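You operate a simulated robot arm through the tools that you are given. There is no shell and no other tool.

Carry out the task below with a simulated two-armed robot. There is one attempt and no reset: what you move stays moved.

JOB
Clip the grease pipe along its run and prime it.
Fine: swing the pipe home, shut both pipe clips, then pump till grease shows at the bearing; one stroke more at most, none oozing out.

It is judged by the outcome, as a careful person would: the job done as asked, and still so three seconds after it is handed in. It fails if anything else is knocked over, pushed out of place, dropped, spilled or broken.

ROBOT AND FRAMES
Two 7-joint arms with two-finger parallel grippers on one trunk that stands fixed in place. Base frame: the origin is at the foot of the trunk, x ahead of it, y to its left, z up. Lengths are in mm, angles in degrees, forces in N, time in s.
The left shoulder is at [33, 101, 1219], the right one opposite. With the tool pointing down near the work surface each hand reaches from about 100 to 500 mm from the base axis, measured 20 degrees to its own side. Payload 2.4 kg a hand.
The TCP of each hand is the grasp point between the finger pads, 24 mm short of the fingertips. In the tool frame z runs along the fingers and y along their closing line. The gripper opens to 68 mm. The fingers are 17 mm wide and 10 mm thick; the gripper's body (40 by 70 mm) begins 41 mm behind the TCP.
Orientation is told as [roll, pitch, yaw] about the base's x, y, z axes, in that order, counted from this pose: with the fingers straight down and closing along the base's y, the tool's x points along the base's -x, its y along +y and its z along -z.

CONTROLS
- The arms move only by the tool move_arm. It takes "left_motion", "right_motion" or both (then of equal length, played together; a hand with none holds still); each is a list of rows, each a list of 7 numbers: the shift along the base's x, y, z in mm, then the turn, a rotation vector about the base's x, y, z in degrees, then the closure in counts, from 0 (fully open) to 255 (shut). In form: [[dx, dy, dz, wx, wy, wz, jaw], ...]. A call has 1 to 20 rows; each row shifts and turns the commanded pose from where the row before left it. A row lasts 0.2 s, in which the tool goes at most 50 mm and 8.6 degrees; a call with a longer step from one row to the next is refused whole, and so is a gripper value outside its range. A pose out of reach is approached as far as the arm can. The call stops where the force on the tool passes 70 N (or 10 N more than at its start, if that is more) or the arm is blocked; 0.2 s more then pass. The fingers move at their own pace (about 72 mm/s each) and stop on an object; they squeeze with about 44 N. The grip force told is the motor's: it shows also when the fingers shut on nothing. Time passes only in rows, and 0.2 s behind the last, so rows that do not move let the fingers close. The reply holds the time, the measured pose of the TCP, the force on the tool along the base axes, the opening and the grip force, in the units named above and with some noise, with the torque about the TCP (base axes, N m) and any sound that the robot's microphone picked up.
- Cameras (640 x 400 px; columns grow to the right, rows downward): "scene" is now at [100.2, -25.6, 1358.7]; the picture's right is [-0.33, -0.94, 0.00], its down [-0.71, 0.25, -0.66] and it looks along [0.62, -0.22, -0.75] (base axes); focal length 275 px, centre (320, 200). "left" rides on the left gripper at [84, -11, -75] in its tool frame; the picture's right is [0.13, 0.99, 0.00], its down [-0.60, 0.08, -0.79] and it looks along [-0.79, 0.10, 0.61] (tool axes); focal length 251 px, centre (320, 200). "right" rides on the right gripper at [84, 11, -75] in its tool frame; the picture's right is [-0.13, 0.99, 0.00], its down [-0.60, -0.08, -0.79] and it looks along [-0.79, -0.10, 0.61] (tool axes); focal length 251 px, centre (320, 200). There is no depth. A picture from a camera that has moved, and an enlarged one, comes with that camera's place and axes in the base frame and with its lens.
- get_image(camera): a new picture of that camera. No time passes.
- raise_lower(by): slides the trunk up (or, below 0, down) by that many mm; the arms and the scene camera ride with it, the base frame stays. It gives what a move gives, with no picture.
- pan_tilt(pan, tilt): turns the head with the scene camera to pan (to the left, within 86 degrees either way) and tilt (down, from -29 to 69), counted from straight ahead of the robot. It gives what a move gives.
- close_up(camera, box): a new picture of the part [left, top, right, bottom] of that camera's present view, enlarged. No time passes.
- hand_in(): hands the job in; it is judged then, once.

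Nothing tells you positions but the pictures and the camera data. Unless the task says otherwise, let go and move clear before handing in.

The tools are called after "Call:" as a command line: name --argument value ..., lists and objects as JSON in quotes. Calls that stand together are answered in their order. move_arm: Moves the arms, as the interface text tells. Its arguments: {"type":"object","properties":{"left_motion":{"type":"array"},"right_motion":{"type":"array"}},"required":[]} The other tools are called the same way: raise_lower (by) slides the trunk up or down; pan_tilt (pan, tilt) turns the head that bears the scene camera; get_image (camera) takes a picture; close_up (camera, box) takes an enlarged picture of a part of a camera's view; hand_in () hands the job in.

At the start:

```text
time_s: 0.0
left_position: [322.3, 46.1, 1125.9]
left_ee_rot: [-0.1, 0.0, 0.0]
left_wrist_force: [-0.5, -0.5, 0.4]
left_torque: [0.0, 0.02, -0.02]
left_gripper_width: 67.9
left_gripper_force: 0.1
right_position: [249.1, -268.3, 1158.5]
right_ee_rot: [-0.1, 0.1, 0.2]
right_wrist_force: [-0.3, 0.3, -0.3]
right_torque: [0.01, -0.03, 0.02]
right_gripper_width: 67.8
right_gripper_force: 0.0
trunk travel left (down, up): [-432.0, 417.0]
head pan, tilt: [-19.3, 48.9]
```

scene: 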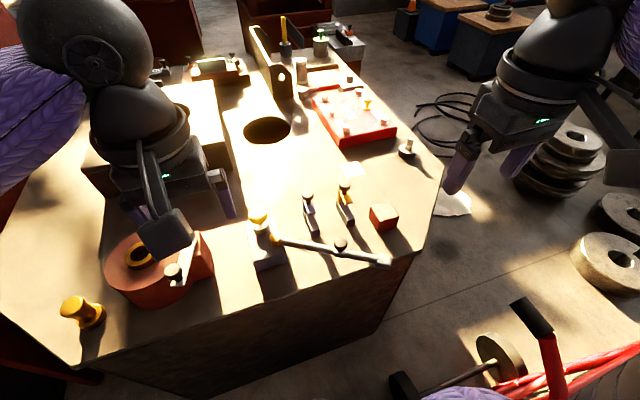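
right: 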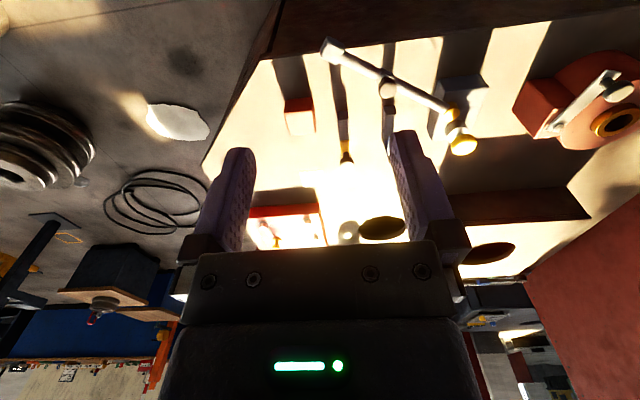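
left: 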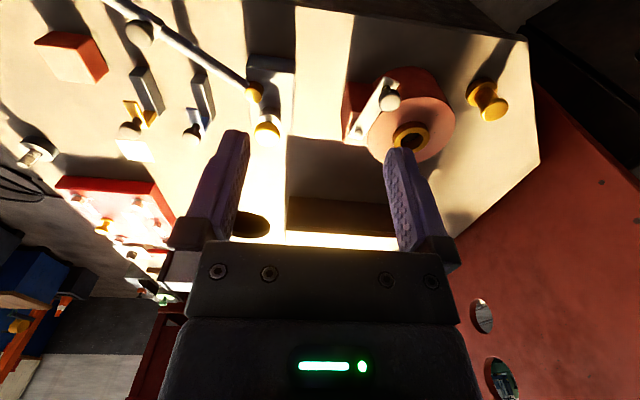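

I see a bench with a round orange housing (bearing?), a pipe hinged at a yellow-capped block, two clips, and a red block; the arms are partly in the way. I'll take enlarged pictures first to understand each part.

Call:
close_up --camera "scene" --box '[220, 160, 440, 300]'

Call:
close_up --camera "scene" --box '[50, 200, 250, 340]'

Call:
close_up --camera "left" --box '[0, 0, 320, 200]'

Call:
close_up --camera "left" --box '[300, 0, 560, 180]'

Call:
close_up --camera "right" --box '[240, 0, 640, 250]'

```text
2.86 times, centred on (330, 230) of scene
camera zoom: at [100.2, -25.6, 1358.7], right [-0.33, -0.94, 0.0], down [-0.71, 0.25, -0.66], along [0.62, -0.22, -0.75], focal length 785 px, centre (291, 114)
```

zoom: 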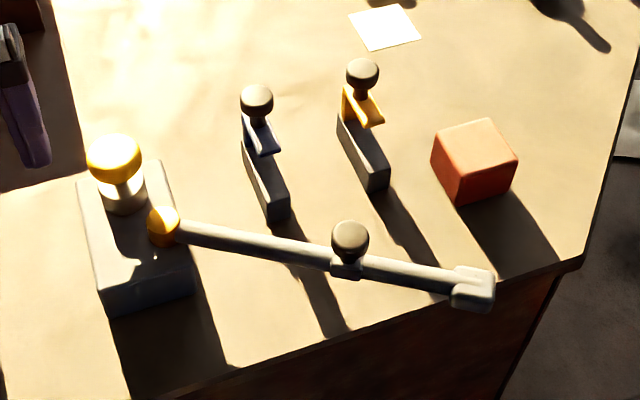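

```text
2.86 times, centred on (150, 270) of scene
camera zoom: at [100.2, -25.6, 1358.7], right [-0.33, -0.94, 0.0], down [-0.71, 0.25, -0.66], along [0.62, -0.22, -0.75], focal length 785 px, centre (806, 0)
```

zoom: 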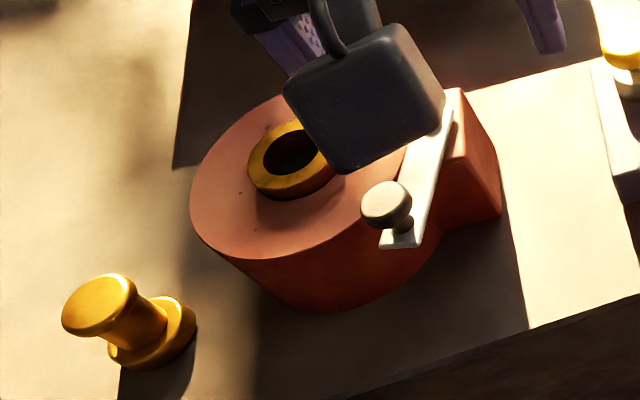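

```text
2.00 times, centred on (160, 100) of left
camera zoom: at [239.3, 35.4, 1200.9], right [-0.13, 0.99, 0.0], down [0.6, 0.08, 0.79], along [0.79, 0.1, -0.61], focal length 503 px, centre (640, 400)
```

zoom: 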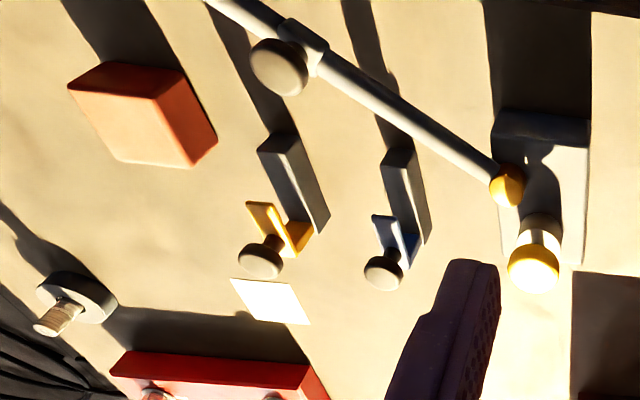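

```text
2.22 times, centred on (430, 90) of left
camera zoom: at [239.3, 35.4, 1200.9], right [-0.13, 0.99, 0.0], down [0.6, 0.08, 0.79], along [0.79, 0.1, -0.61], focal length 559 px, centre (76, 444)
```

zoom: 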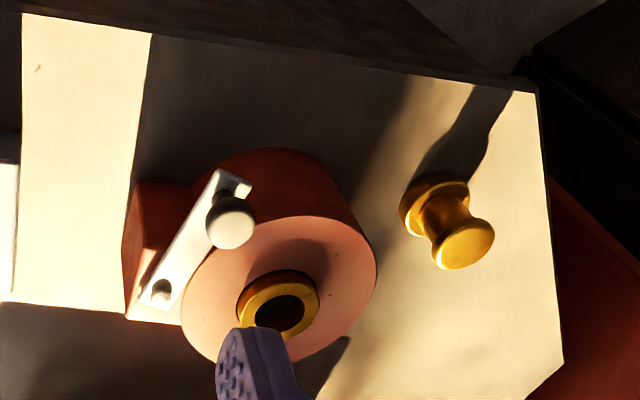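

```text
1.60 times, centred on (440, 125) of right
camera zoom: at [165.0, -259.0, 1233.3], right [0.13, 0.99, 0.0], down [0.6, -0.08, 0.79], along [0.79, -0.1, -0.61], focal length 402 px, centre (128, 320)
```

zoom: 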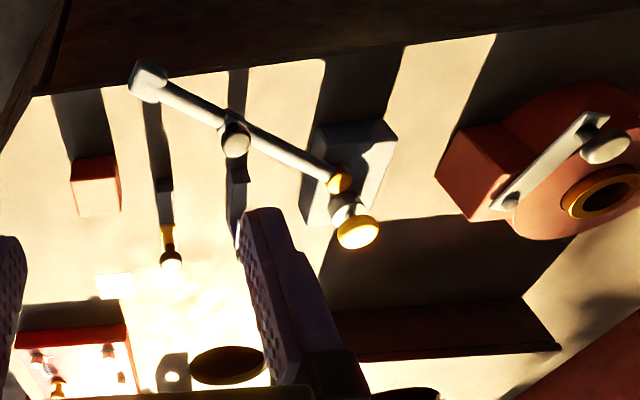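

The pipe pivots on a grey pump block at about (469,-44,813) and swings in from the front toward a red block near (459,-324). The two clips sit at y≈-150 and -248. I'll zoom in further to understand the clips, pump and bearing.

Call:
close_up --camera "scene" --box '[295, 170, 375, 240]'

Call:
close_up --camera "scene" --box '[360, 190, 410, 240]'

Call:
close_up --camera "scene" --box '[235, 195, 305, 275]'

Call:
close_up --camera "left" --box '[110, 50, 230, 150]'

Call:
close_up --camera "scene" --box '[320, 225, 400, 275]'

Call:
close_up --camera "scene" --box '[240, 0, 440, 170]'

```text
5.71 times, centred on (335, 205) of scene
camera zoom: at [100.2, -25.6, 1358.7], right [-0.33, -0.94, 0.0], down [-0.71, 0.25, -0.66], along [0.62, -0.22, -0.75], focal length 1570 px, centre (234, 171)
```

zoom: 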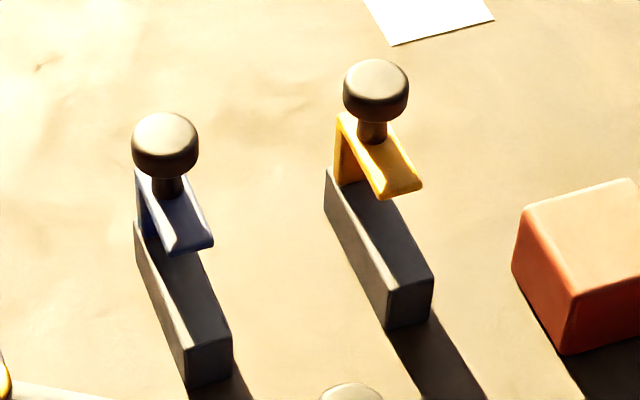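

```text
8.00 times, centred on (385, 215) of scene
camera zoom: at [100.2, -25.6, 1358.7], right [-0.33, -0.94, 0.0], down [-0.71, 0.25, -0.66], along [0.62, -0.22, -0.75], focal length 2198 px, centre (-200, 80)
```

zoom: 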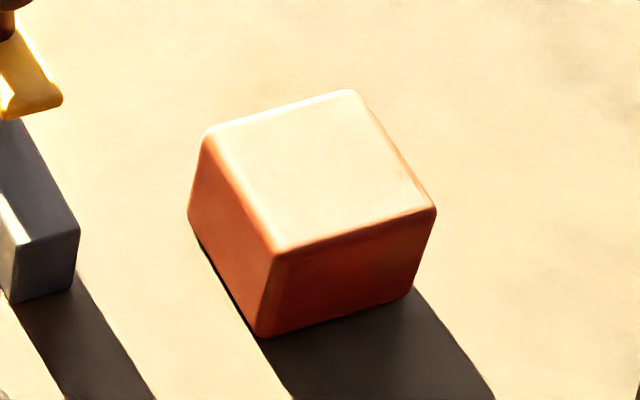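

```text
5.00 times, centred on (270, 235) of scene
camera zoom: at [100.2, -25.6, 1358.7], right [-0.33, -0.94, 0.0], down [-0.71, 0.25, -0.66], along [0.62, -0.22, -0.75], focal length 1374 px, centre (570, 25)
```

zoom: 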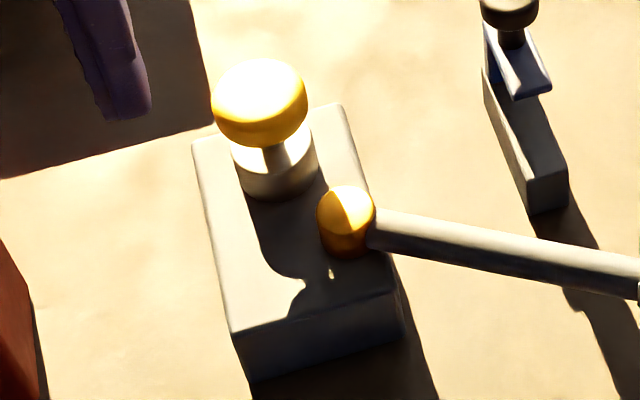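

```text
4.00 times, centred on (170, 100) of left
camera zoom: at [239.3, 35.4, 1200.9], right [-0.13, 0.99, 0.0], down [0.6, 0.08, 0.79], along [0.79, 0.1, -0.61], focal length 1006 px, centre (920, 600)
```

zoom: 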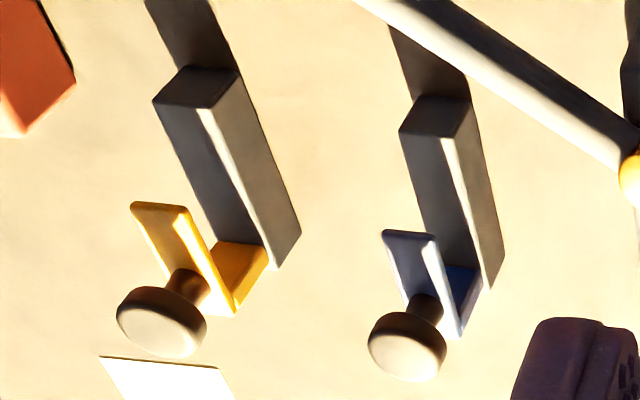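

```text
8.00 times, centred on (360, 250) of scene
camera zoom: at [100.2, -25.6, 1358.7], right [-0.33, -0.94, 0.0], down [-0.71, 0.25, -0.66], along [0.62, -0.22, -0.75], focal length 2198 px, centre (0, -200)
```

zoom: 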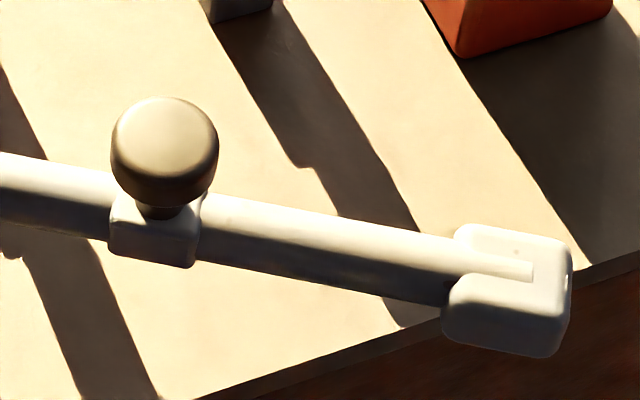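

```text
2.35 times, centred on (340, 85) of scene
camera zoom: at [100.2, -25.6, 1358.7], right [-0.33, -0.94, 0.0], down [-0.71, 0.25, -0.66], along [0.62, -0.22, -0.75], focal length 646 px, centre (273, 471)
```

zoom: 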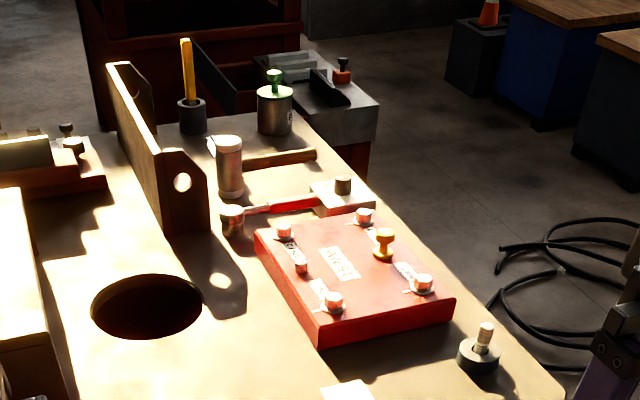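

The layout so far: pump block at x 441–557, y −57–19, top z≈788, with its plunger at (519,−20). The clip rails start at x≈488, at y≈−150 and −248, with the bench at z≈740. I'll move the left arm aside for a clear view and bring the right one back and up.

Call:
move_arm --left_motion '[[-10, 40, 5, 0, 0, 0, 0], [-10, 40, 5, 0, 0, 0, 0], [-10, 40, 5, 0, 0, 0, 0], [-10, 40, 5, 0, 0, 0, 0], [-10, 30, 5, 0, 0, 0, 0], [0, 0, 0, 0, 0, 0, 0]]' --right_motion '[[0, -20, 0, 0, 0, 0, 0], [0, -20, 0, 0, 0, 0, 0], [0, -20, 0, 0, 0, 0, 0], [0, -20, 0, 0, 0, 0, 0], [0, 0, 0, 0, 0, 0, 0], [0, 0, 0, 0, 0, 0, 0]]'

Call:
pan_tilt --pan -15 --tilt 45

Call:
get_image --camera "scene"

```text
time_s: 1.4
left_position: [273.9, 236.6, 1150.8]
left_ee_rot: [0.0, 0.1, 0.0]
left_wrist_force: [0.3, 0.2, 0.0]
left_torque: [-0.02, -0.02, 0.01]
left_gripper_width: 68.0
left_gripper_force: 0.1
right_position: [250.0, -349.5, 1159.3]
right_ee_rot: [-0.1, 0.0, 0.1]
right_wrist_force: [0.0, -0.3, -0.1]
right_torque: [0.02, 0.0, -0.01]
right_gripper_width: 68.0
right_gripper_force: 0.0
trunk travel left (down, up): [-432.0, 417.0]
head pan, tilt: [-19.3, 48.9]
```

```text
time_s: 2.0
left_position: [274.4, 236.3, 1150.1]
left_ee_rot: [0.1, -0.1, -0.1]
left_wrist_force: [-0.3, 0.2, 0.3]
left_torque: [0.0, -0.03, -0.01]
left_gripper_width: 68.1
left_gripper_force: 0.0
right_position: [249.8, -348.6, 1158.9]
right_ee_rot: [-0.1, 0.0, 0.1]
right_wrist_force: [-0.3, -0.2, 0.7]
right_torque: [0.03, 0.01, 0.02]
right_gripper_width: 68.0
right_gripper_force: 0.1
trunk travel left (down, up): [-432.0, 417.0]
head pan, tilt: [-15.0, 45.0]
```

```text
taken
camera scene: at [105.1, -20.8, 1364.0], right [-0.26, -0.97, 0.0], down [-0.68, 0.18, -0.71], along [0.68, -0.18, -0.71], focal length 275 px, centre (320, 200)
```

scene: 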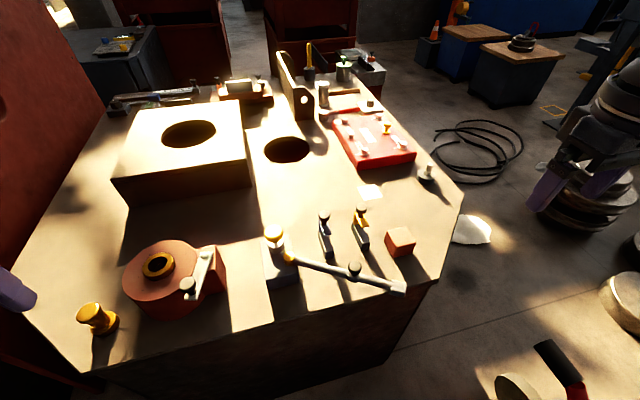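

View is clear now. I'll lower the trunk 250 mm to extend reach and get a lower view of the fixtures (hands stay well above the bench).

Call:
raise_lower --by -250

Call:
get_image --camera "scene"

Call:
close_up --camera "scene" --box '[240, 220, 440, 345]'

Call:
get_image --camera "right"

```text
time_s: 4.6
left_position: [273.1, 236.0, 900.9]
left_ee_rot: [0.0, 0.0, 0.0]
left_wrist_force: [0.1, 0.6, 0.9]
left_torque: [-0.01, 0.0, -0.01]
left_gripper_width: 68.1
left_gripper_force: 0.0
right_position: [249.5, -348.1, 907.8]
right_ee_rot: [0.0, 0.0, 0.0]
right_wrist_force: [-0.4, 0.1, 0.8]
right_torque: [0.0, -0.01, -0.04]
right_gripper_width: 68.0
right_gripper_force: 0.1
trunk travel left (down, up): [-182.0, 667.0]
head pan, tilt: [-15.0, 45.0]
```

```text
taken
camera scene: at [154.8, -20.7, 1111.0], right [-0.26, -0.97, 0.0], down [-0.68, 0.18, -0.71], along [0.68, -0.18, -0.71], focal length 275 px, centre (320, 200)
```

scene: 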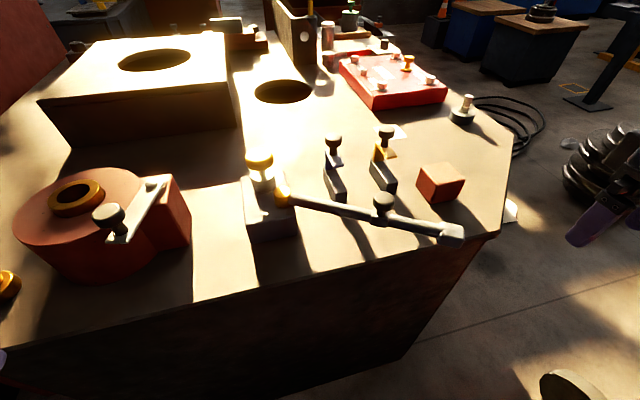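

```text
3.20 times, centred on (340, 282) of scene
camera zoom: at [154.8, -20.7, 1111.0], right [-0.26, -0.97, 0.0], down [-0.68, 0.18, -0.71], along [0.68, -0.18, -0.71], focal length 879 px, centre (256, -64)
```

zoom: 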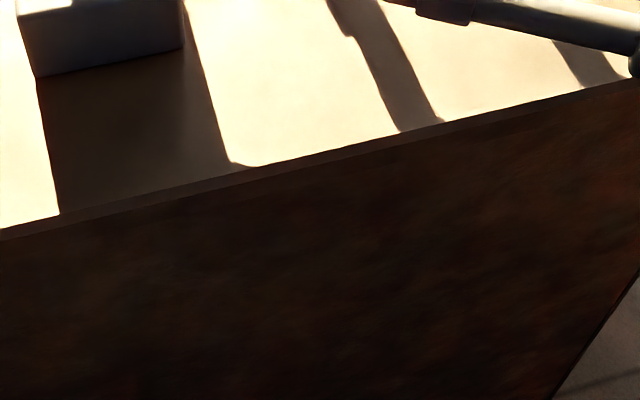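

```text
taken
camera right: at [164.8, -339.0, 983.4], right [0.13, 0.99, 0.0], down [0.6, -0.08, 0.79], along [0.79, -0.1, -0.61], focal length 251 px, centre (320, 200)
```

right: 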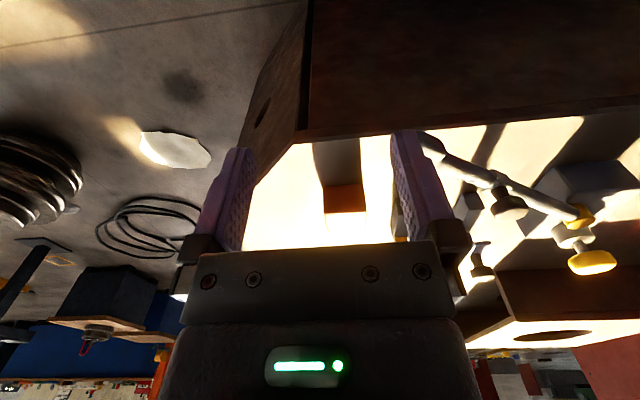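

I can see the fixtures from lower now. Zooming into clips, pump and pipe.

Call:
close_up --camera "scene" --box '[230, 120, 480, 275]'

Call:
close_up --camera "scene" --box '[310, 120, 410, 210]'

Call:
close_up --camera "scene" --box '[235, 140, 325, 250]'

Call:
close_up --camera "scene" --box '[360, 150, 480, 250]'

```text
2.56 times, centred on (355, 198) of scene
camera zoom: at [154.8, -20.7, 1111.0], right [-0.26, -0.97, 0.0], down [-0.68, 0.18, -0.71], along [0.68, -0.18, -0.71], focal length 703 px, centre (230, 206)
```

zoom: 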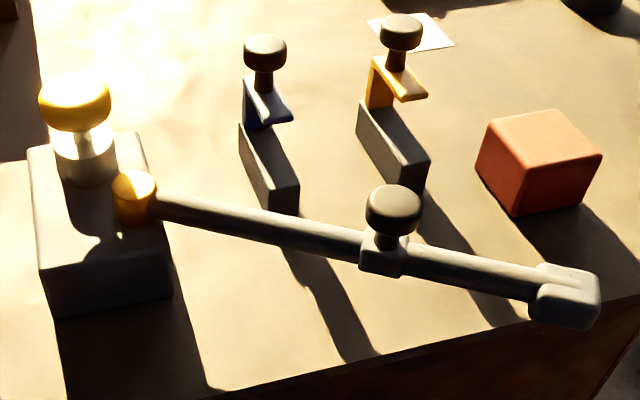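

```text
4.44 times, centred on (360, 165) of scene
camera zoom: at [154.8, -20.7, 1111.0], right [-0.26, -0.97, 0.0], down [-0.68, 0.18, -0.71], along [0.68, -0.18, -0.71], focal length 1221 px, centre (142, 356)
```

zoom: 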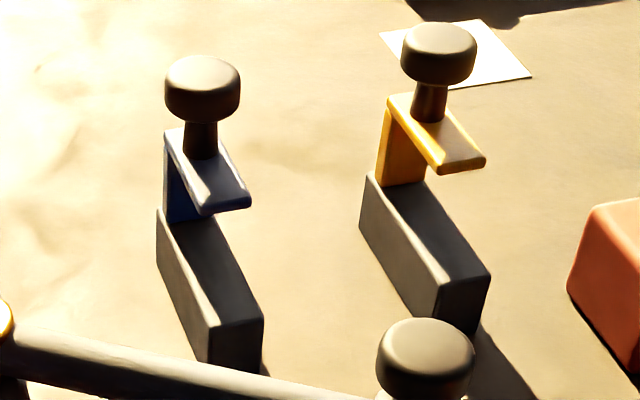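

```text
3.64 times, centred on (280, 195) of scene
camera zoom: at [154.8, -20.7, 1111.0], right [-0.26, -0.97, 0.0], down [-0.68, 0.18, -0.71], along [0.68, -0.18, -0.71], focal length 999 px, centre (466, 218)
```

zoom: 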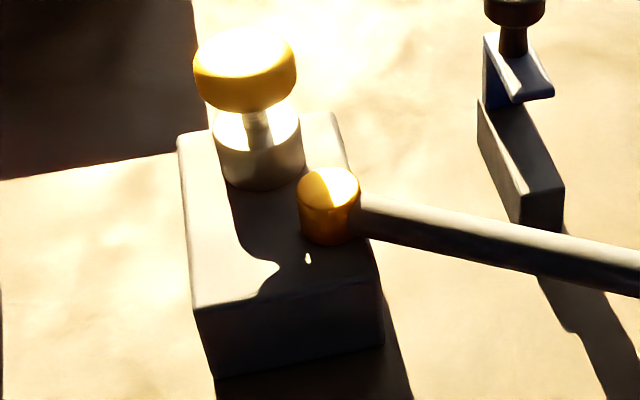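

```text
4.00 times, centred on (420, 200) of scene
camera zoom: at [154.8, -20.7, 1111.0], right [-0.26, -0.97, 0.0], down [-0.68, 0.18, -0.71], along [0.68, -0.18, -0.71], focal length 1099 px, centre (-80, 200)
```

zoom: 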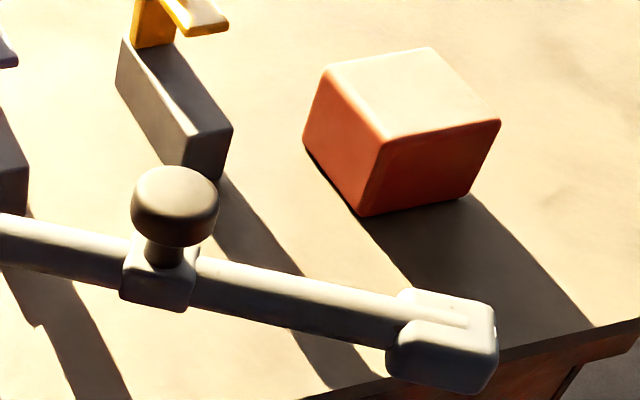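

The clip is an L-shaped hook on a rail, post at the far end, with the overhang facing the robot. That suggests each clip slides toward −x over the pipe once the pipe lies along −y (x≈478), with its elbow end against the red block. I'll look at the elbow and clips through the right camera.

Call:
close_up --camera "right" --box '[400, 100, 640, 290]'

Call:
close_up --camera "right" --box '[300, 120, 400, 240]'

Call:
get_image --camera "left"

Call:
close_up --camera "scene" --box '[0, 150, 200, 290]'

```text
2.11 times, centred on (520, 195) of right
camera zoom: at [164.8, -339.0, 983.4], right [0.13, 0.99, 0.0], down [0.6, -0.08, 0.79], along [0.79, -0.1, -0.61], focal length 529 px, centre (-101, 210)
```

zoom: 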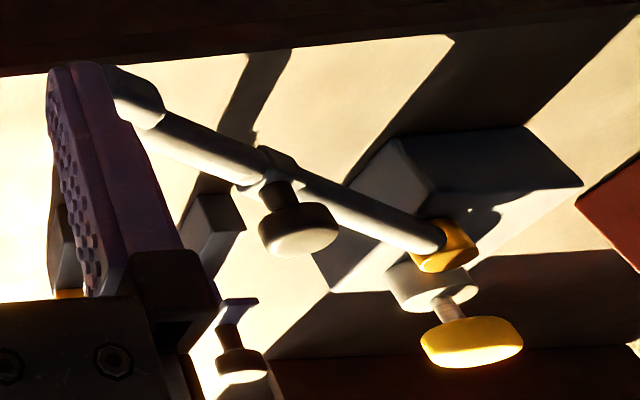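

```text
3.33 times, centred on (350, 180) of right
camera zoom: at [164.8, -339.0, 983.4], right [0.13, 0.99, 0.0], down [0.6, -0.08, 0.79], along [0.79, -0.1, -0.61], focal length 838 px, centre (220, 267)
```

zoom: 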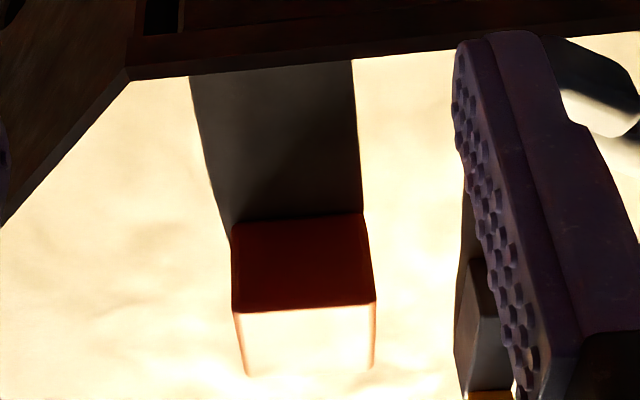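

```text
taken
camera left: at [189.0, 225.4, 976.0], right [-0.13, 0.99, 0.0], down [0.6, 0.08, 0.79], along [0.79, 0.1, -0.61], focal length 251 px, centre (320, 200)
```

left: 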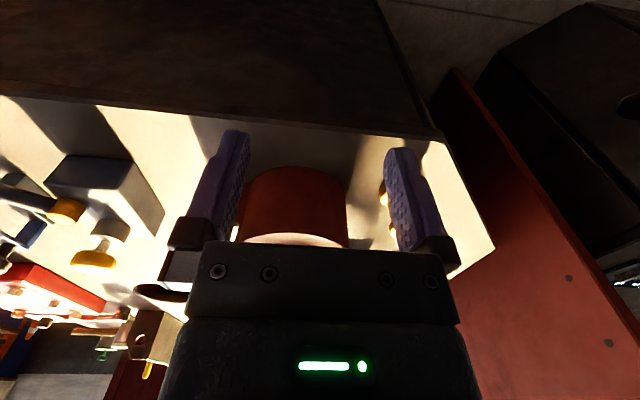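

```text
2.86 times, centred on (100, 220) of scene
camera zoom: at [154.8, -20.7, 1111.0], right [-0.26, -0.97, 0.0], down [-0.68, 0.18, -0.71], along [0.68, -0.18, -0.71], focal length 785 px, centre (949, 143)
```

zoom: 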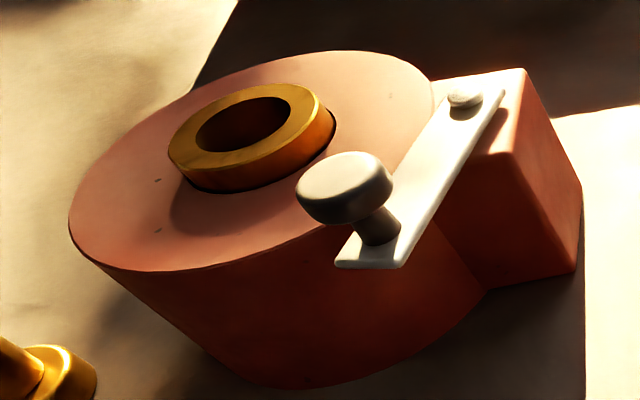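

The red cube looks like the bearing block at the pipe's end. I'll bring the right hand near the pipe's knob at about (395,−176,838), staying high, and use its camera to locate the knob better.

Call:
move_arm --right_motion '[[15, 40, 5, 0, 0, 0, 0], [15, 40, 5, 0, 0, 0, 0], [15, 40, 5, 0, 0, 0, 0], [15, 18, 5, 0, 0, 0, 0], [0, 0, 0, 0, 0, 0, 0]]'

Call:
get_image --camera "right"

Call:
get_image --camera "scene"

```text
time_s: 5.8
left_position: [272.6, 235.6, 899.9]
left_ee_rot: [-0.1, 0.1, 0.0]
left_wrist_force: [-0.4, -0.3, 0.3]
left_torque: [-0.01, -0.02, 0.02]
left_gripper_width: 68.2
left_gripper_force: 0.1
right_position: [307.0, -210.5, 927.5]
right_ee_rot: [-0.2, 0.1, 0.1]
right_wrist_force: [0.3, -0.2, 0.4]
right_torque: [-0.01, 0.01, -0.02]
right_gripper_width: 67.7
right_gripper_force: 0.1
trunk travel left (down, up): [-182.0, 667.0]
head pan, tilt: [-15.0, 45.0]
```

```text
taken
camera right: at [223.5, -200.3, 1003.0], right [0.13, 0.99, 0.0], down [0.6, -0.08, 0.79], along [0.79, -0.1, -0.61], focal length 251 px, centre (320, 200)
```

right: 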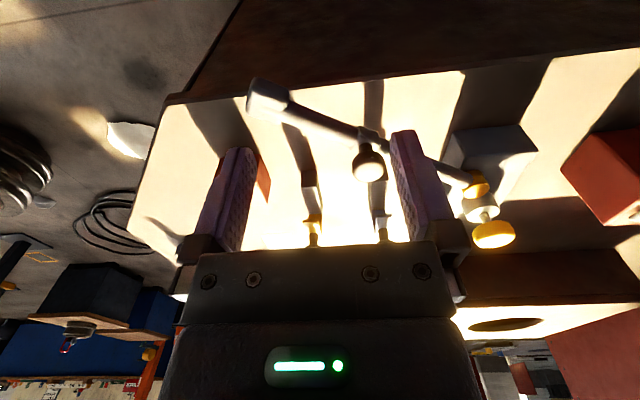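

```text
taken
camera scene: at [155.0, -20.5, 1110.9], right [-0.26, -0.97, 0.0], down [-0.68, 0.18, -0.71], along [0.68, -0.18, -0.71], focal length 275 px, centre (320, 200)
```

scene: 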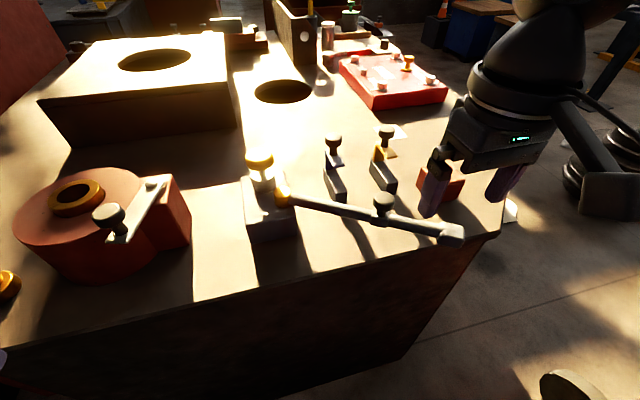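

Call:
close_up --camera "right" --box '[240, 60, 400, 200]'

Call:
close_up --camera "right" --box '[420, 100, 540, 260]'

Call:
close_up --camera "right" --box '[290, 140, 400, 250]'

```text
2.86 times, centred on (320, 130) of right
camera zoom: at [223.5, -200.3, 1003.0], right [0.13, 0.99, 0.0], down [0.6, -0.08, 0.79], along [0.79, -0.1, -0.61], focal length 718 px, centre (320, 400)
```

zoom: 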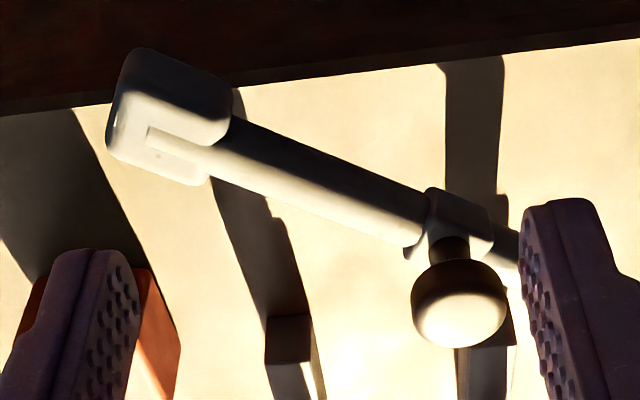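

```text
2.50 times, centred on (480, 180) of right
camera zoom: at [223.5, -200.3, 1003.0], right [0.13, 0.99, 0.0], down [0.6, -0.08, 0.79], along [0.79, -0.1, -0.61], focal length 629 px, centre (-80, 250)
```

zoom: 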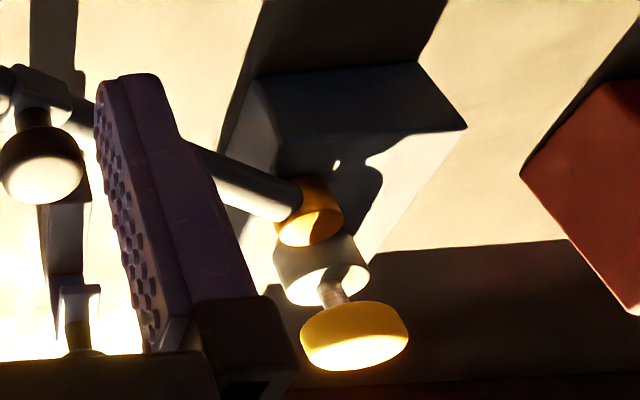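

```text
3.64 times, centred on (345, 195) of right
camera zoom: at [223.5, -200.3, 1003.0], right [0.13, 0.99, 0.0], down [0.6, -0.08, 0.79], along [0.79, -0.1, -0.61], focal length 914 px, centre (229, 218)
```

zoom: 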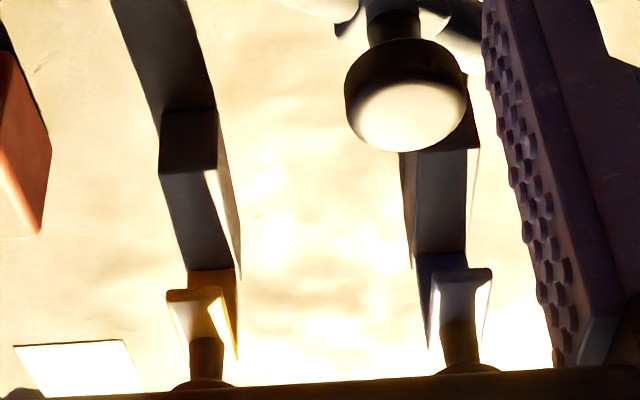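

Knob top is at about (395.5,−176.5,843) and the swivel axis at (478,−45), so the pipe needs about 32° of swing to lie along −y. Moving the right hand above the knob.

Call:
move_arm --right_motion '[[30, 11, -8, 0, 0, 0, 0], [30, 12, -9, 0, 0, 0, 0], [28.5, 11, -10, 0, 0, 0, 0], [0, 0, 0, 0, 0, 0, 0], [0, 0, 0, 0, 0, 0, 0]]'

Call:
get_image --camera "right"

Call:
close_up --camera "scene" --box '[300, 110, 500, 250]'

```text
time_s: 7.0
left_position: [274.0, 236.2, 900.5]
left_ee_rot: [-0.1, 0.2, 0.0]
left_wrist_force: [-0.2, -1.1, -0.3]
left_torque: [0.01, -0.02, -0.01]
left_gripper_width: 68.2
left_gripper_force: 0.0
right_position: [396.4, -177.2, 900.3]
right_ee_rot: [-0.1, 0.0, 0.1]
right_wrist_force: [0.7, 0.5, 0.5]
right_torque: [0.0, -0.01, -0.02]
right_gripper_width: 68.0
right_gripper_force: 0.1
trunk travel left (down, up): [-182.0, 667.0]
head pan, tilt: [-15.0, 45.0]
```

```text
taken
camera right: at [313.0, -167.6, 976.0], right [0.13, 0.99, 0.0], down [0.6, -0.08, 0.79], along [0.79, -0.1, -0.61], focal length 251 px, centre (320, 200)
```

right: 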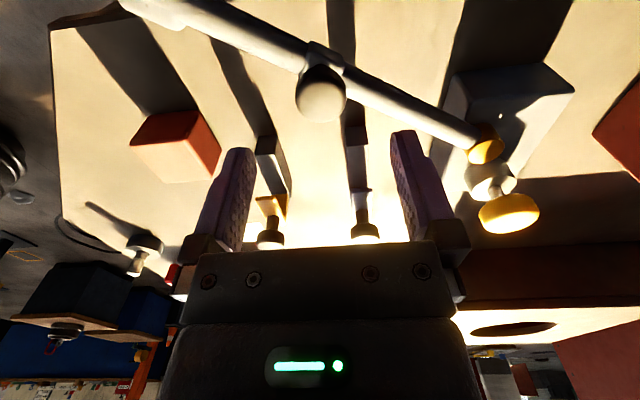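

```text
2.86 times, centred on (400, 180) of scene
camera zoom: at [155.0, -20.6, 1110.9], right [-0.26, -0.97, 0.0], down [-0.68, 0.18, -0.71], along [0.68, -0.18, -0.71], focal length 785 px, centre (91, 257)
```

zoom: 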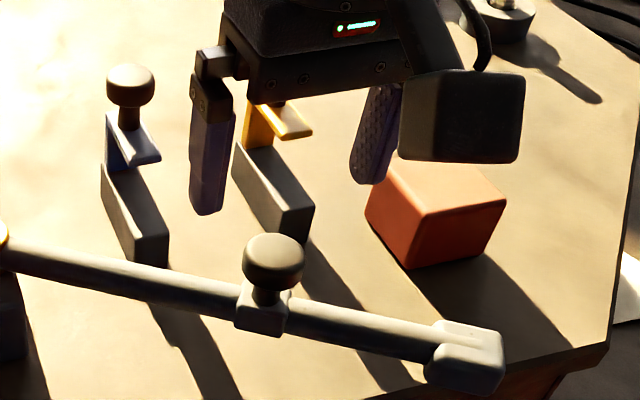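

Call:
close_up --camera "right" --box '[270, 30, 380, 140]'

Call:
close_up --camera "scene" --box '[355, 180, 415, 230]'

```text
3.64 times, centred on (325, 85) of right
camera zoom: at [313.0, -167.6, 976.0], right [0.13, 0.99, 0.0], down [0.6, -0.08, 0.79], along [0.79, -0.1, -0.61], focal length 914 px, centre (302, 618)
```

zoom: 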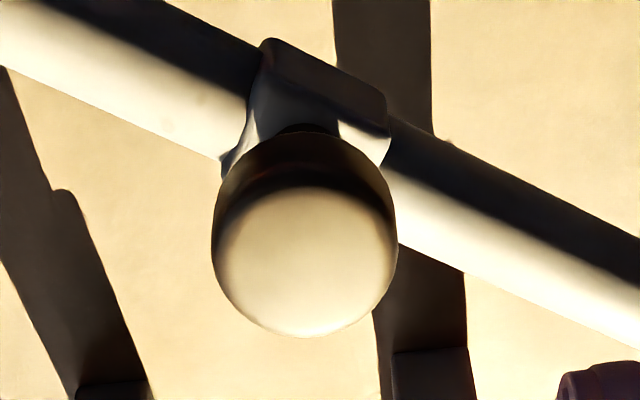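

```text
8.00 times, centred on (385, 205) of scene
camera zoom: at [155.0, -20.6, 1110.9], right [-0.26, -0.97, 0.0], down [-0.68, 0.18, -0.71], along [0.68, -0.18, -0.71], focal length 2198 px, centre (-200, 160)
```

zoom: 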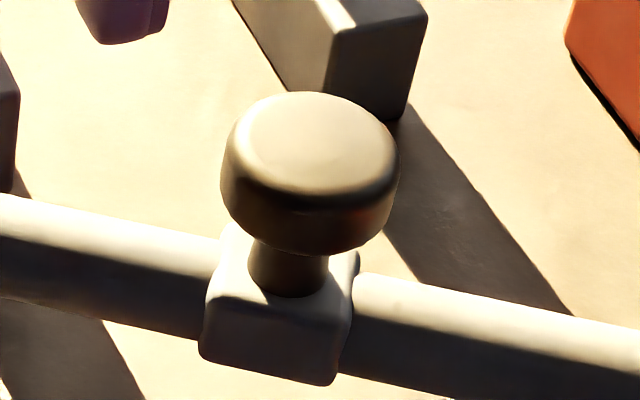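

Hand is centred over the knob within 2 mm (knob top z≈840, sleeve top ≈807). Lowering to z≈839 and closing on the knob.

Call:
move_arm --right_motion '[[-1, -0.5, -20, 0, 0, 0, 0], [-1, 0, -20, 0, 0, 0, 0], [0, 0, -15, 0, 0, 0, 0], [0, 0, -6, 0, 0, 0, 0], [0, 0, 0, 0, 0, 0, 120], [0, 0, 0, 0, 0, 0, 180], [0, 0, 0, 0, 0, 0, 255], [0, 0, 0, 0, 0, 0, 255]]'

Call:
close_up --camera "scene" --box '[300, 110, 500, 250]'

Call:
get_image --camera "right"

```text
time_s: 8.8
left_position: [273.5, 237.1, 901.3]
left_ee_rot: [0.1, 0.1, 0.0]
left_wrist_force: [-0.1, 0.2, -0.1]
left_torque: [0.03, -0.06, -0.02]
left_gripper_width: 68.2
left_gripper_force: 0.1
right_position: [395.8, -177.7, 840.3]
right_ee_rot: [-0.1, 0.0, 0.1]
right_wrist_force: [2.8, 5.4, -4.0]
right_torque: [0.36, -0.39, 0.2]
right_gripper_width: 29.6
right_gripper_force: 42.9
trunk travel left (down, up): [-182.0, 667.0]
head pan, tilt: [-15.0, 45.0]
```

```text
2.86 times, centred on (400, 180) of scene
camera zoom: at [155.4, -20.0, 1110.8], right [-0.26, -0.97, 0.0], down [-0.68, 0.18, -0.71], along [0.68, -0.18, -0.71], focal length 785 px, centre (91, 257)
```

zoom: 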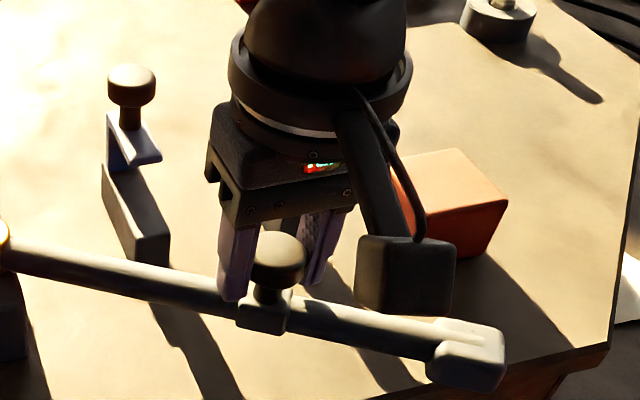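

```text
taken
camera right: at [311.2, -167.3, 916.1], right [0.13, 0.99, 0.0], down [0.6, -0.08, 0.79], along [0.79, -0.1, -0.61], focal length 251 px, centre (320, 200)
```

right: 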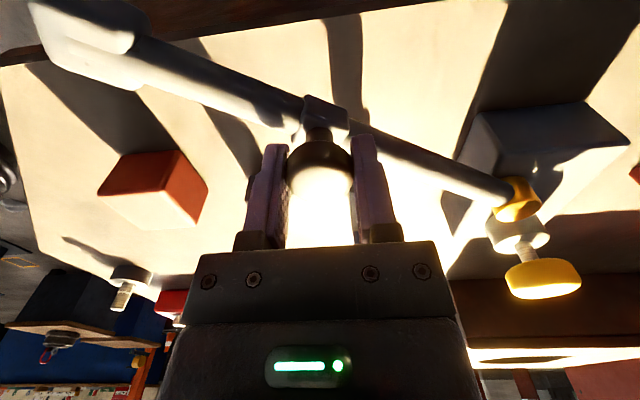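

Gripped the knob (29.6 mm wide, 43 N). Now swinging the pipe about its swivel along the arc, turning the hand with it; first part only, to check forces.

Call:
move_arm --right_motion '[[4.8, -2.9, 0, 0, 0, 2, 255], [4.9, -2.7, 0, 0, 0, 2.1, 255], [4.9, -2.5, 0, 0, 0, 2, 255], [4.9, -2.3, 0, 0, 0, 2, 255], [0, 0, 0, 0, 0, 0, 255]]'

Call:
close_up --camera "scene" --box '[230, 110, 490, 260]'

```text
time_s: 10.0
left_position: [272.6, 236.9, 900.7]
left_ee_rot: [0.0, -0.1, 0.0]
left_wrist_force: [0.8, 0.3, -0.7]
left_torque: [0.0, 0.01, 0.01]
left_gripper_width: 68.2
left_gripper_force: 0.1
right_position: [415.2, -186.7, 840.9]
right_ee_rot: [-0.1, 0.0, 8.2]
right_wrist_force: [0.9, 2.9, 10.0]
right_torque: [0.11, 0.87, 0.09]
right_gripper_width: 29.6
right_gripper_force: 43.3
trunk travel left (down, up): [-182.0, 667.0]
head pan, tilt: [-15.0, 45.0]
```

```text
2.46 times, centred on (360, 185) of scene
camera zoom: at [154.6, -20.2, 1111.1], right [-0.26, -0.97, 0.0], down [-0.68, 0.18, -0.71], along [0.68, -0.18, -0.71], focal length 676 px, centre (222, 237)
```

zoom: 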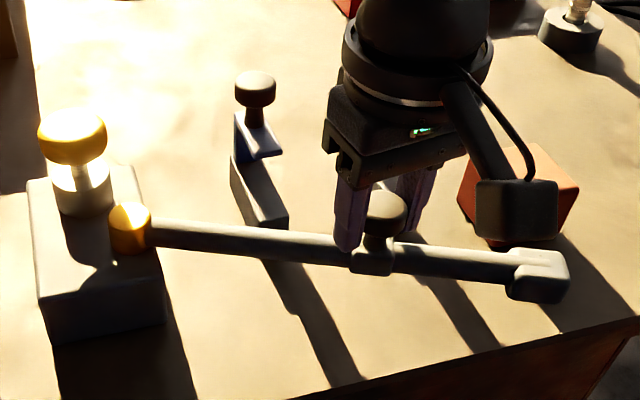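

The pipe follows smoothly with low forces. Continuing most of the arc, watching for the stop.

Call:
move_arm --right_motion '[[5.0, -2.1, 0, 0, 0, 2, 255], [5.1, -2.0, 0, 0, 0, 2, 255], [5.2, -1.7, 0, 0, 0, 2, 255], [5.2, -1.6, 0, 0, 0, 2, 255], [5.3, -1.4, 0, 0, 0, 2, 255], [5.3, -1.3, 0, 0, 0, 2, 255], [0, 0, 0, 0, 0, 0, 255]]'

Call:
close_up --camera "scene" --box '[230, 110, 490, 260]'

Call:
get_image --camera "right"

```text
time_s: 11.6
left_position: [273.2, 236.8, 902.1]
left_ee_rot: [-0.1, 0.0, -0.1]
left_wrist_force: [0.4, -0.7, -0.6]
left_torque: [0.0, -0.02, -0.02]
left_gripper_width: 67.6
left_gripper_force: 0.1
right_position: [447.0, -196.8, 841.5]
right_ee_rot: [-0.1, 0.0, 20.3]
right_wrist_force: [1.5, 8.7, 12.4]
right_torque: [0.38, 0.34, -0.04]
right_gripper_width: 29.5
right_gripper_force: 43.3
trunk travel left (down, up): [-182.0, 667.0]
head pan, tilt: [-15.0, 45.0]
```

```text
2.46 times, centred on (360, 185) of scene
camera zoom: at [154.5, -19.3, 1111.1], right [-0.26, -0.97, 0.0], down [-0.68, 0.18, -0.71], along [0.68, -0.18, -0.71], focal length 676 px, centre (222, 237)
```

zoom: 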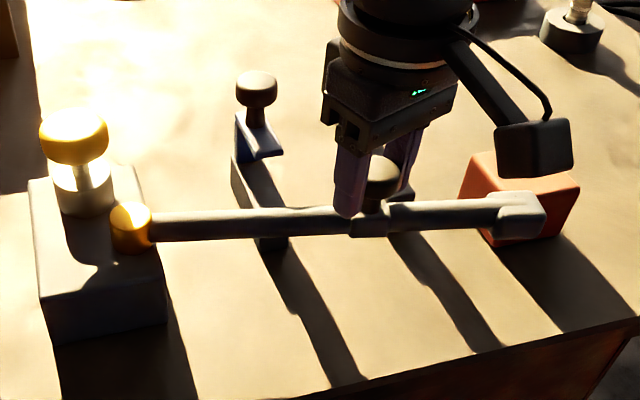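

```text
taken
camera right: at [363.3, -216.3, 915.9], right [-0.22, 0.98, 0.0], down [0.59, 0.14, 0.79], along [0.77, 0.17, -0.61], focal length 251 px, centre (320, 200)
```

right: 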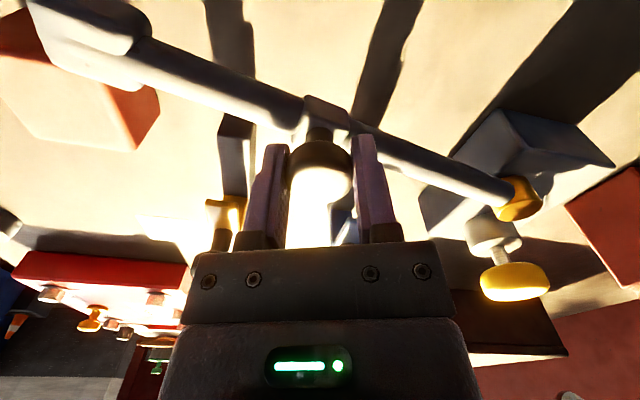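

Call:
close_up --camera "scene" --box '[390, 150, 490, 230]'

Call:
close_up --camera "right" --box '[0, 0, 200, 160]'

Call:
get_image --camera "left"

```text
5.00 times, centred on (440, 190) of scene
camera zoom: at [154.5, -19.3, 1111.1], right [-0.26, -0.97, 0.0], down [-0.68, 0.18, -0.71], along [0.68, -0.18, -0.71], focal length 1374 px, centre (-280, 250)
```

zoom: 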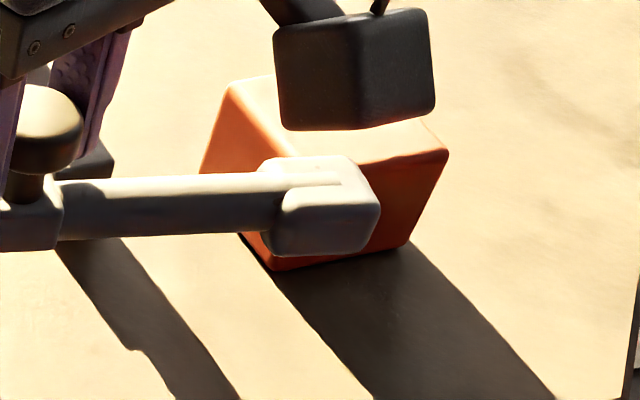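

```text
2.50 times, centred on (100, 80) of right
camera zoom: at [363.3, -216.3, 915.9], right [-0.22, 0.98, 0.0], down [0.59, 0.14, 0.79], along [0.77, 0.17, -0.61], focal length 629 px, centre (870, 500)
```

zoom: 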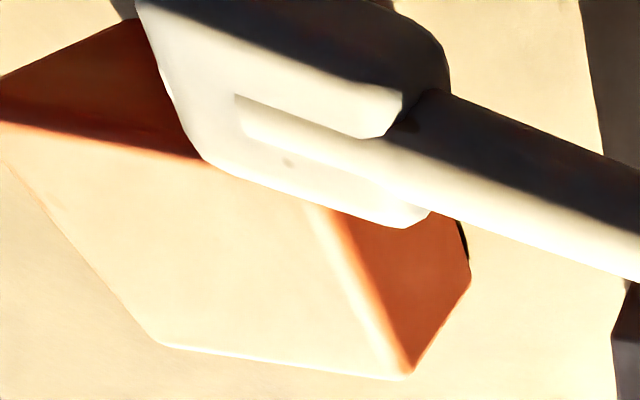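

```text
taken
camera left: at [188.8, 226.7, 975.8], right [-0.13, 0.99, 0.0], down [0.6, 0.08, 0.79], along [0.79, 0.1, -0.61], focal length 251 px, centre (320, 200)
```

left: 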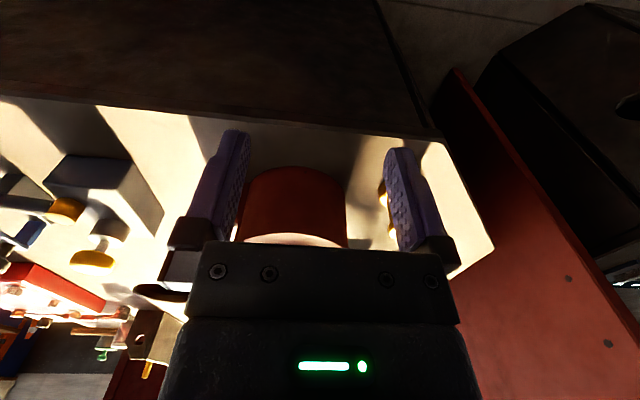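

The elbow is now close to the red block's corner and I can't tell whether it clears. I'll release the knob, back off upward, and check from a low frontal view before pushing further.

Call:
move_arm --right_motion '[[0, 0, 0, 0, 0, 0, 60], [0, 0, 0, 0, 0, 0, 0], [0, 0, 20, 0, 0, 0, 0], [0, 0, 30, 0, 0, 0, 0], [0, 0, 30, 0, 0, 0, 0], [-20, -10, 10, 0, 0, -5, 0], [-30, -15, 0, 0, 0, -5, 0], [-30, -20, 0, 0, 0, -5, 0], [-30, -20, 0, 0, 0, -5, 0], [-30, -20, 0, 0, 0, 0, 0], [0, 0, 0, 0, 0, 0, 0]]'

Call:
close_up --camera "scene" --box '[230, 110, 490, 260]'

Call:
get_image --camera "right"

```text
time_s: 14.0
left_position: [272.4, 237.0, 902.0]
left_ee_rot: [0.0, 0.0, 0.0]
left_wrist_force: [-0.3, -0.2, 0.1]
left_torque: [0.0, 0.03, 0.05]
left_gripper_width: 67.9
left_gripper_force: 0.1
right_position: [304.2, -281.9, 930.7]
right_ee_rot: [-0.1, 0.1, 0.2]
right_wrist_force: [-0.2, -0.4, -0.8]
right_torque: [0.02, 0.0, 0.03]
right_gripper_width: 67.9
right_gripper_force: 0.1
trunk travel left (down, up): [-182.0, 667.0]
head pan, tilt: [-15.0, 45.0]
```

```text
2.46 times, centred on (360, 185) of scene
camera zoom: at [154.8, -20.8, 1110.9], right [-0.26, -0.97, 0.0], down [-0.68, 0.18, -0.71], along [0.68, -0.18, -0.71], focal length 676 px, centre (222, 237)
```

zoom: 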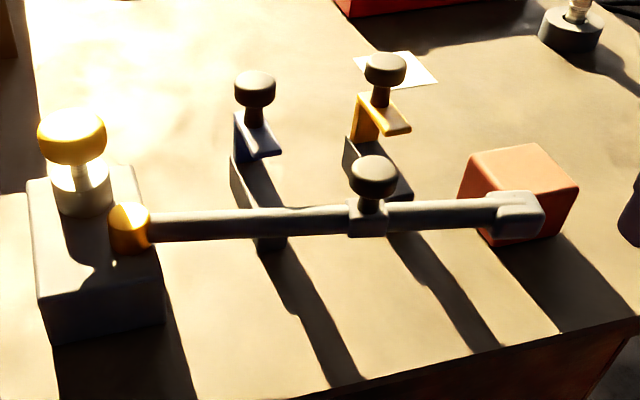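

```text
taken
camera right: at [220.9, -272.1, 1006.2], right [0.13, 0.99, 0.0], down [0.6, -0.08, 0.79], along [0.79, -0.1, -0.61], focal length 251 px, centre (320, 200)
```

right: 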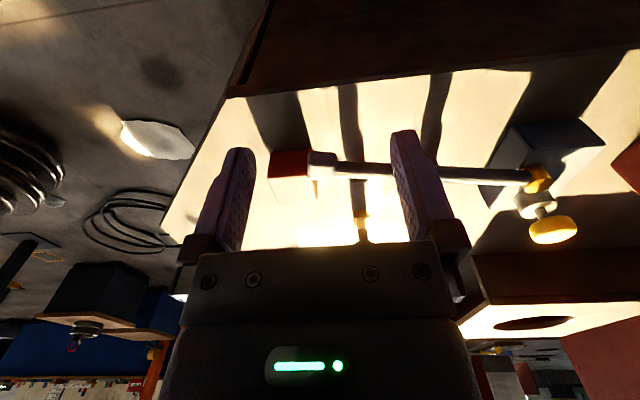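

Pipe stays where I left it. Tilting and lowering the right hand to look horizontally at the elbow/block interface.

Call:
move_arm --right_motion '[[-4, -5, -20, 0, -6, 0, 0], [-4, -5, -25, 0, -6, 0, 0], [-4, -5, -25, 0, -6.5, 0, 0], [-4, -3, -25, 0, -6.5, 0, 0], [0, 0, 0, 0, 0, 0, 0]]'

Call:
get_image --camera "right"

```text
time_s: 15.2
left_position: [273.2, 236.3, 901.9]
left_ee_rot: [-0.1, 0.0, 0.0]
left_wrist_force: [0.1, -0.4, 0.2]
left_torque: [0.04, 0.0, 0.03]
left_gripper_width: 67.9
left_gripper_force: 0.0
right_position: [292.2, -297.1, 834.2]
right_ee_rot: [-0.2, -25.0, 0.2]
right_wrist_force: [0.6, 0.0, -0.2]
right_torque: [0.0, 0.01, -0.01]
right_gripper_width: 68.2
right_gripper_force: 0.1
trunk travel left (down, up): [-182.0, 667.0]
head pan, tilt: [-15.0, 45.0]
```

```text
taken
camera right: at [183.3, -288.5, 867.9], right [0.12, 0.99, 0.05], down [0.21, -0.08, 0.97], along [0.97, -0.1, -0.22], focal length 251 px, centre (320, 200)
```

right: 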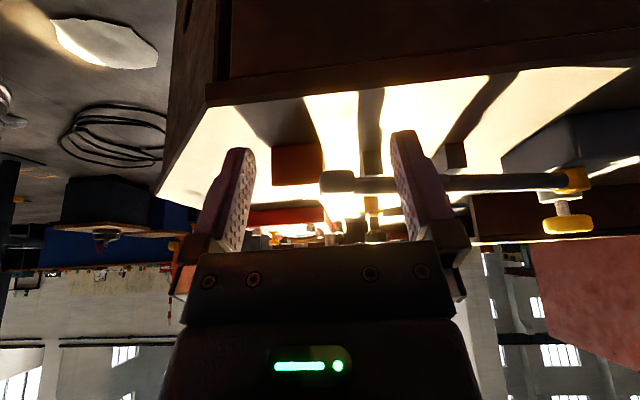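

Call:
close_up --camera "right" --box '[230, 90, 430, 230]'

Call:
close_up --camera "right" --box '[260, 130, 360, 220]'

```text
2.86 times, centred on (330, 160) of right
camera zoom: at [183.3, -288.5, 867.9], right [0.12, 0.99, 0.05], down [0.21, -0.08, 0.97], along [0.97, -0.1, -0.22], focal length 718 px, centre (291, 314)
```

zoom: 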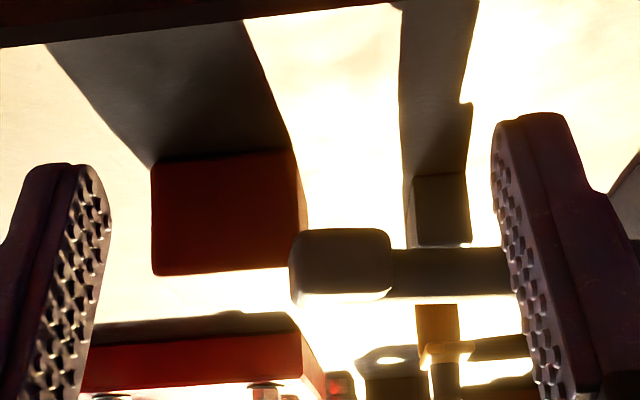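

```text
4.44 times, centred on (310, 175) of right
camera zoom: at [183.3, -288.5, 867.9], right [0.12, 0.99, 0.05], down [0.21, -0.08, 0.97], along [0.97, -0.1, -0.22], focal length 1118 px, centre (364, 311)
```

zoom: 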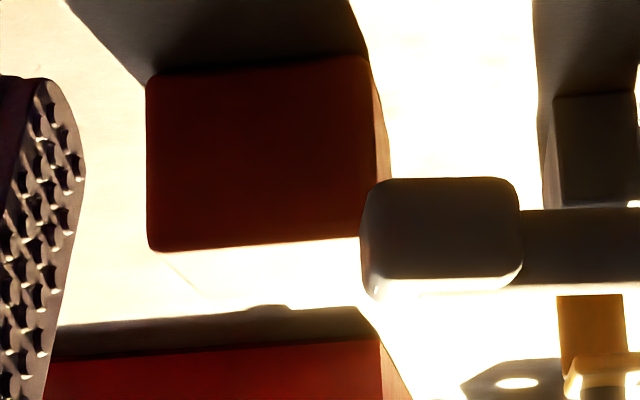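

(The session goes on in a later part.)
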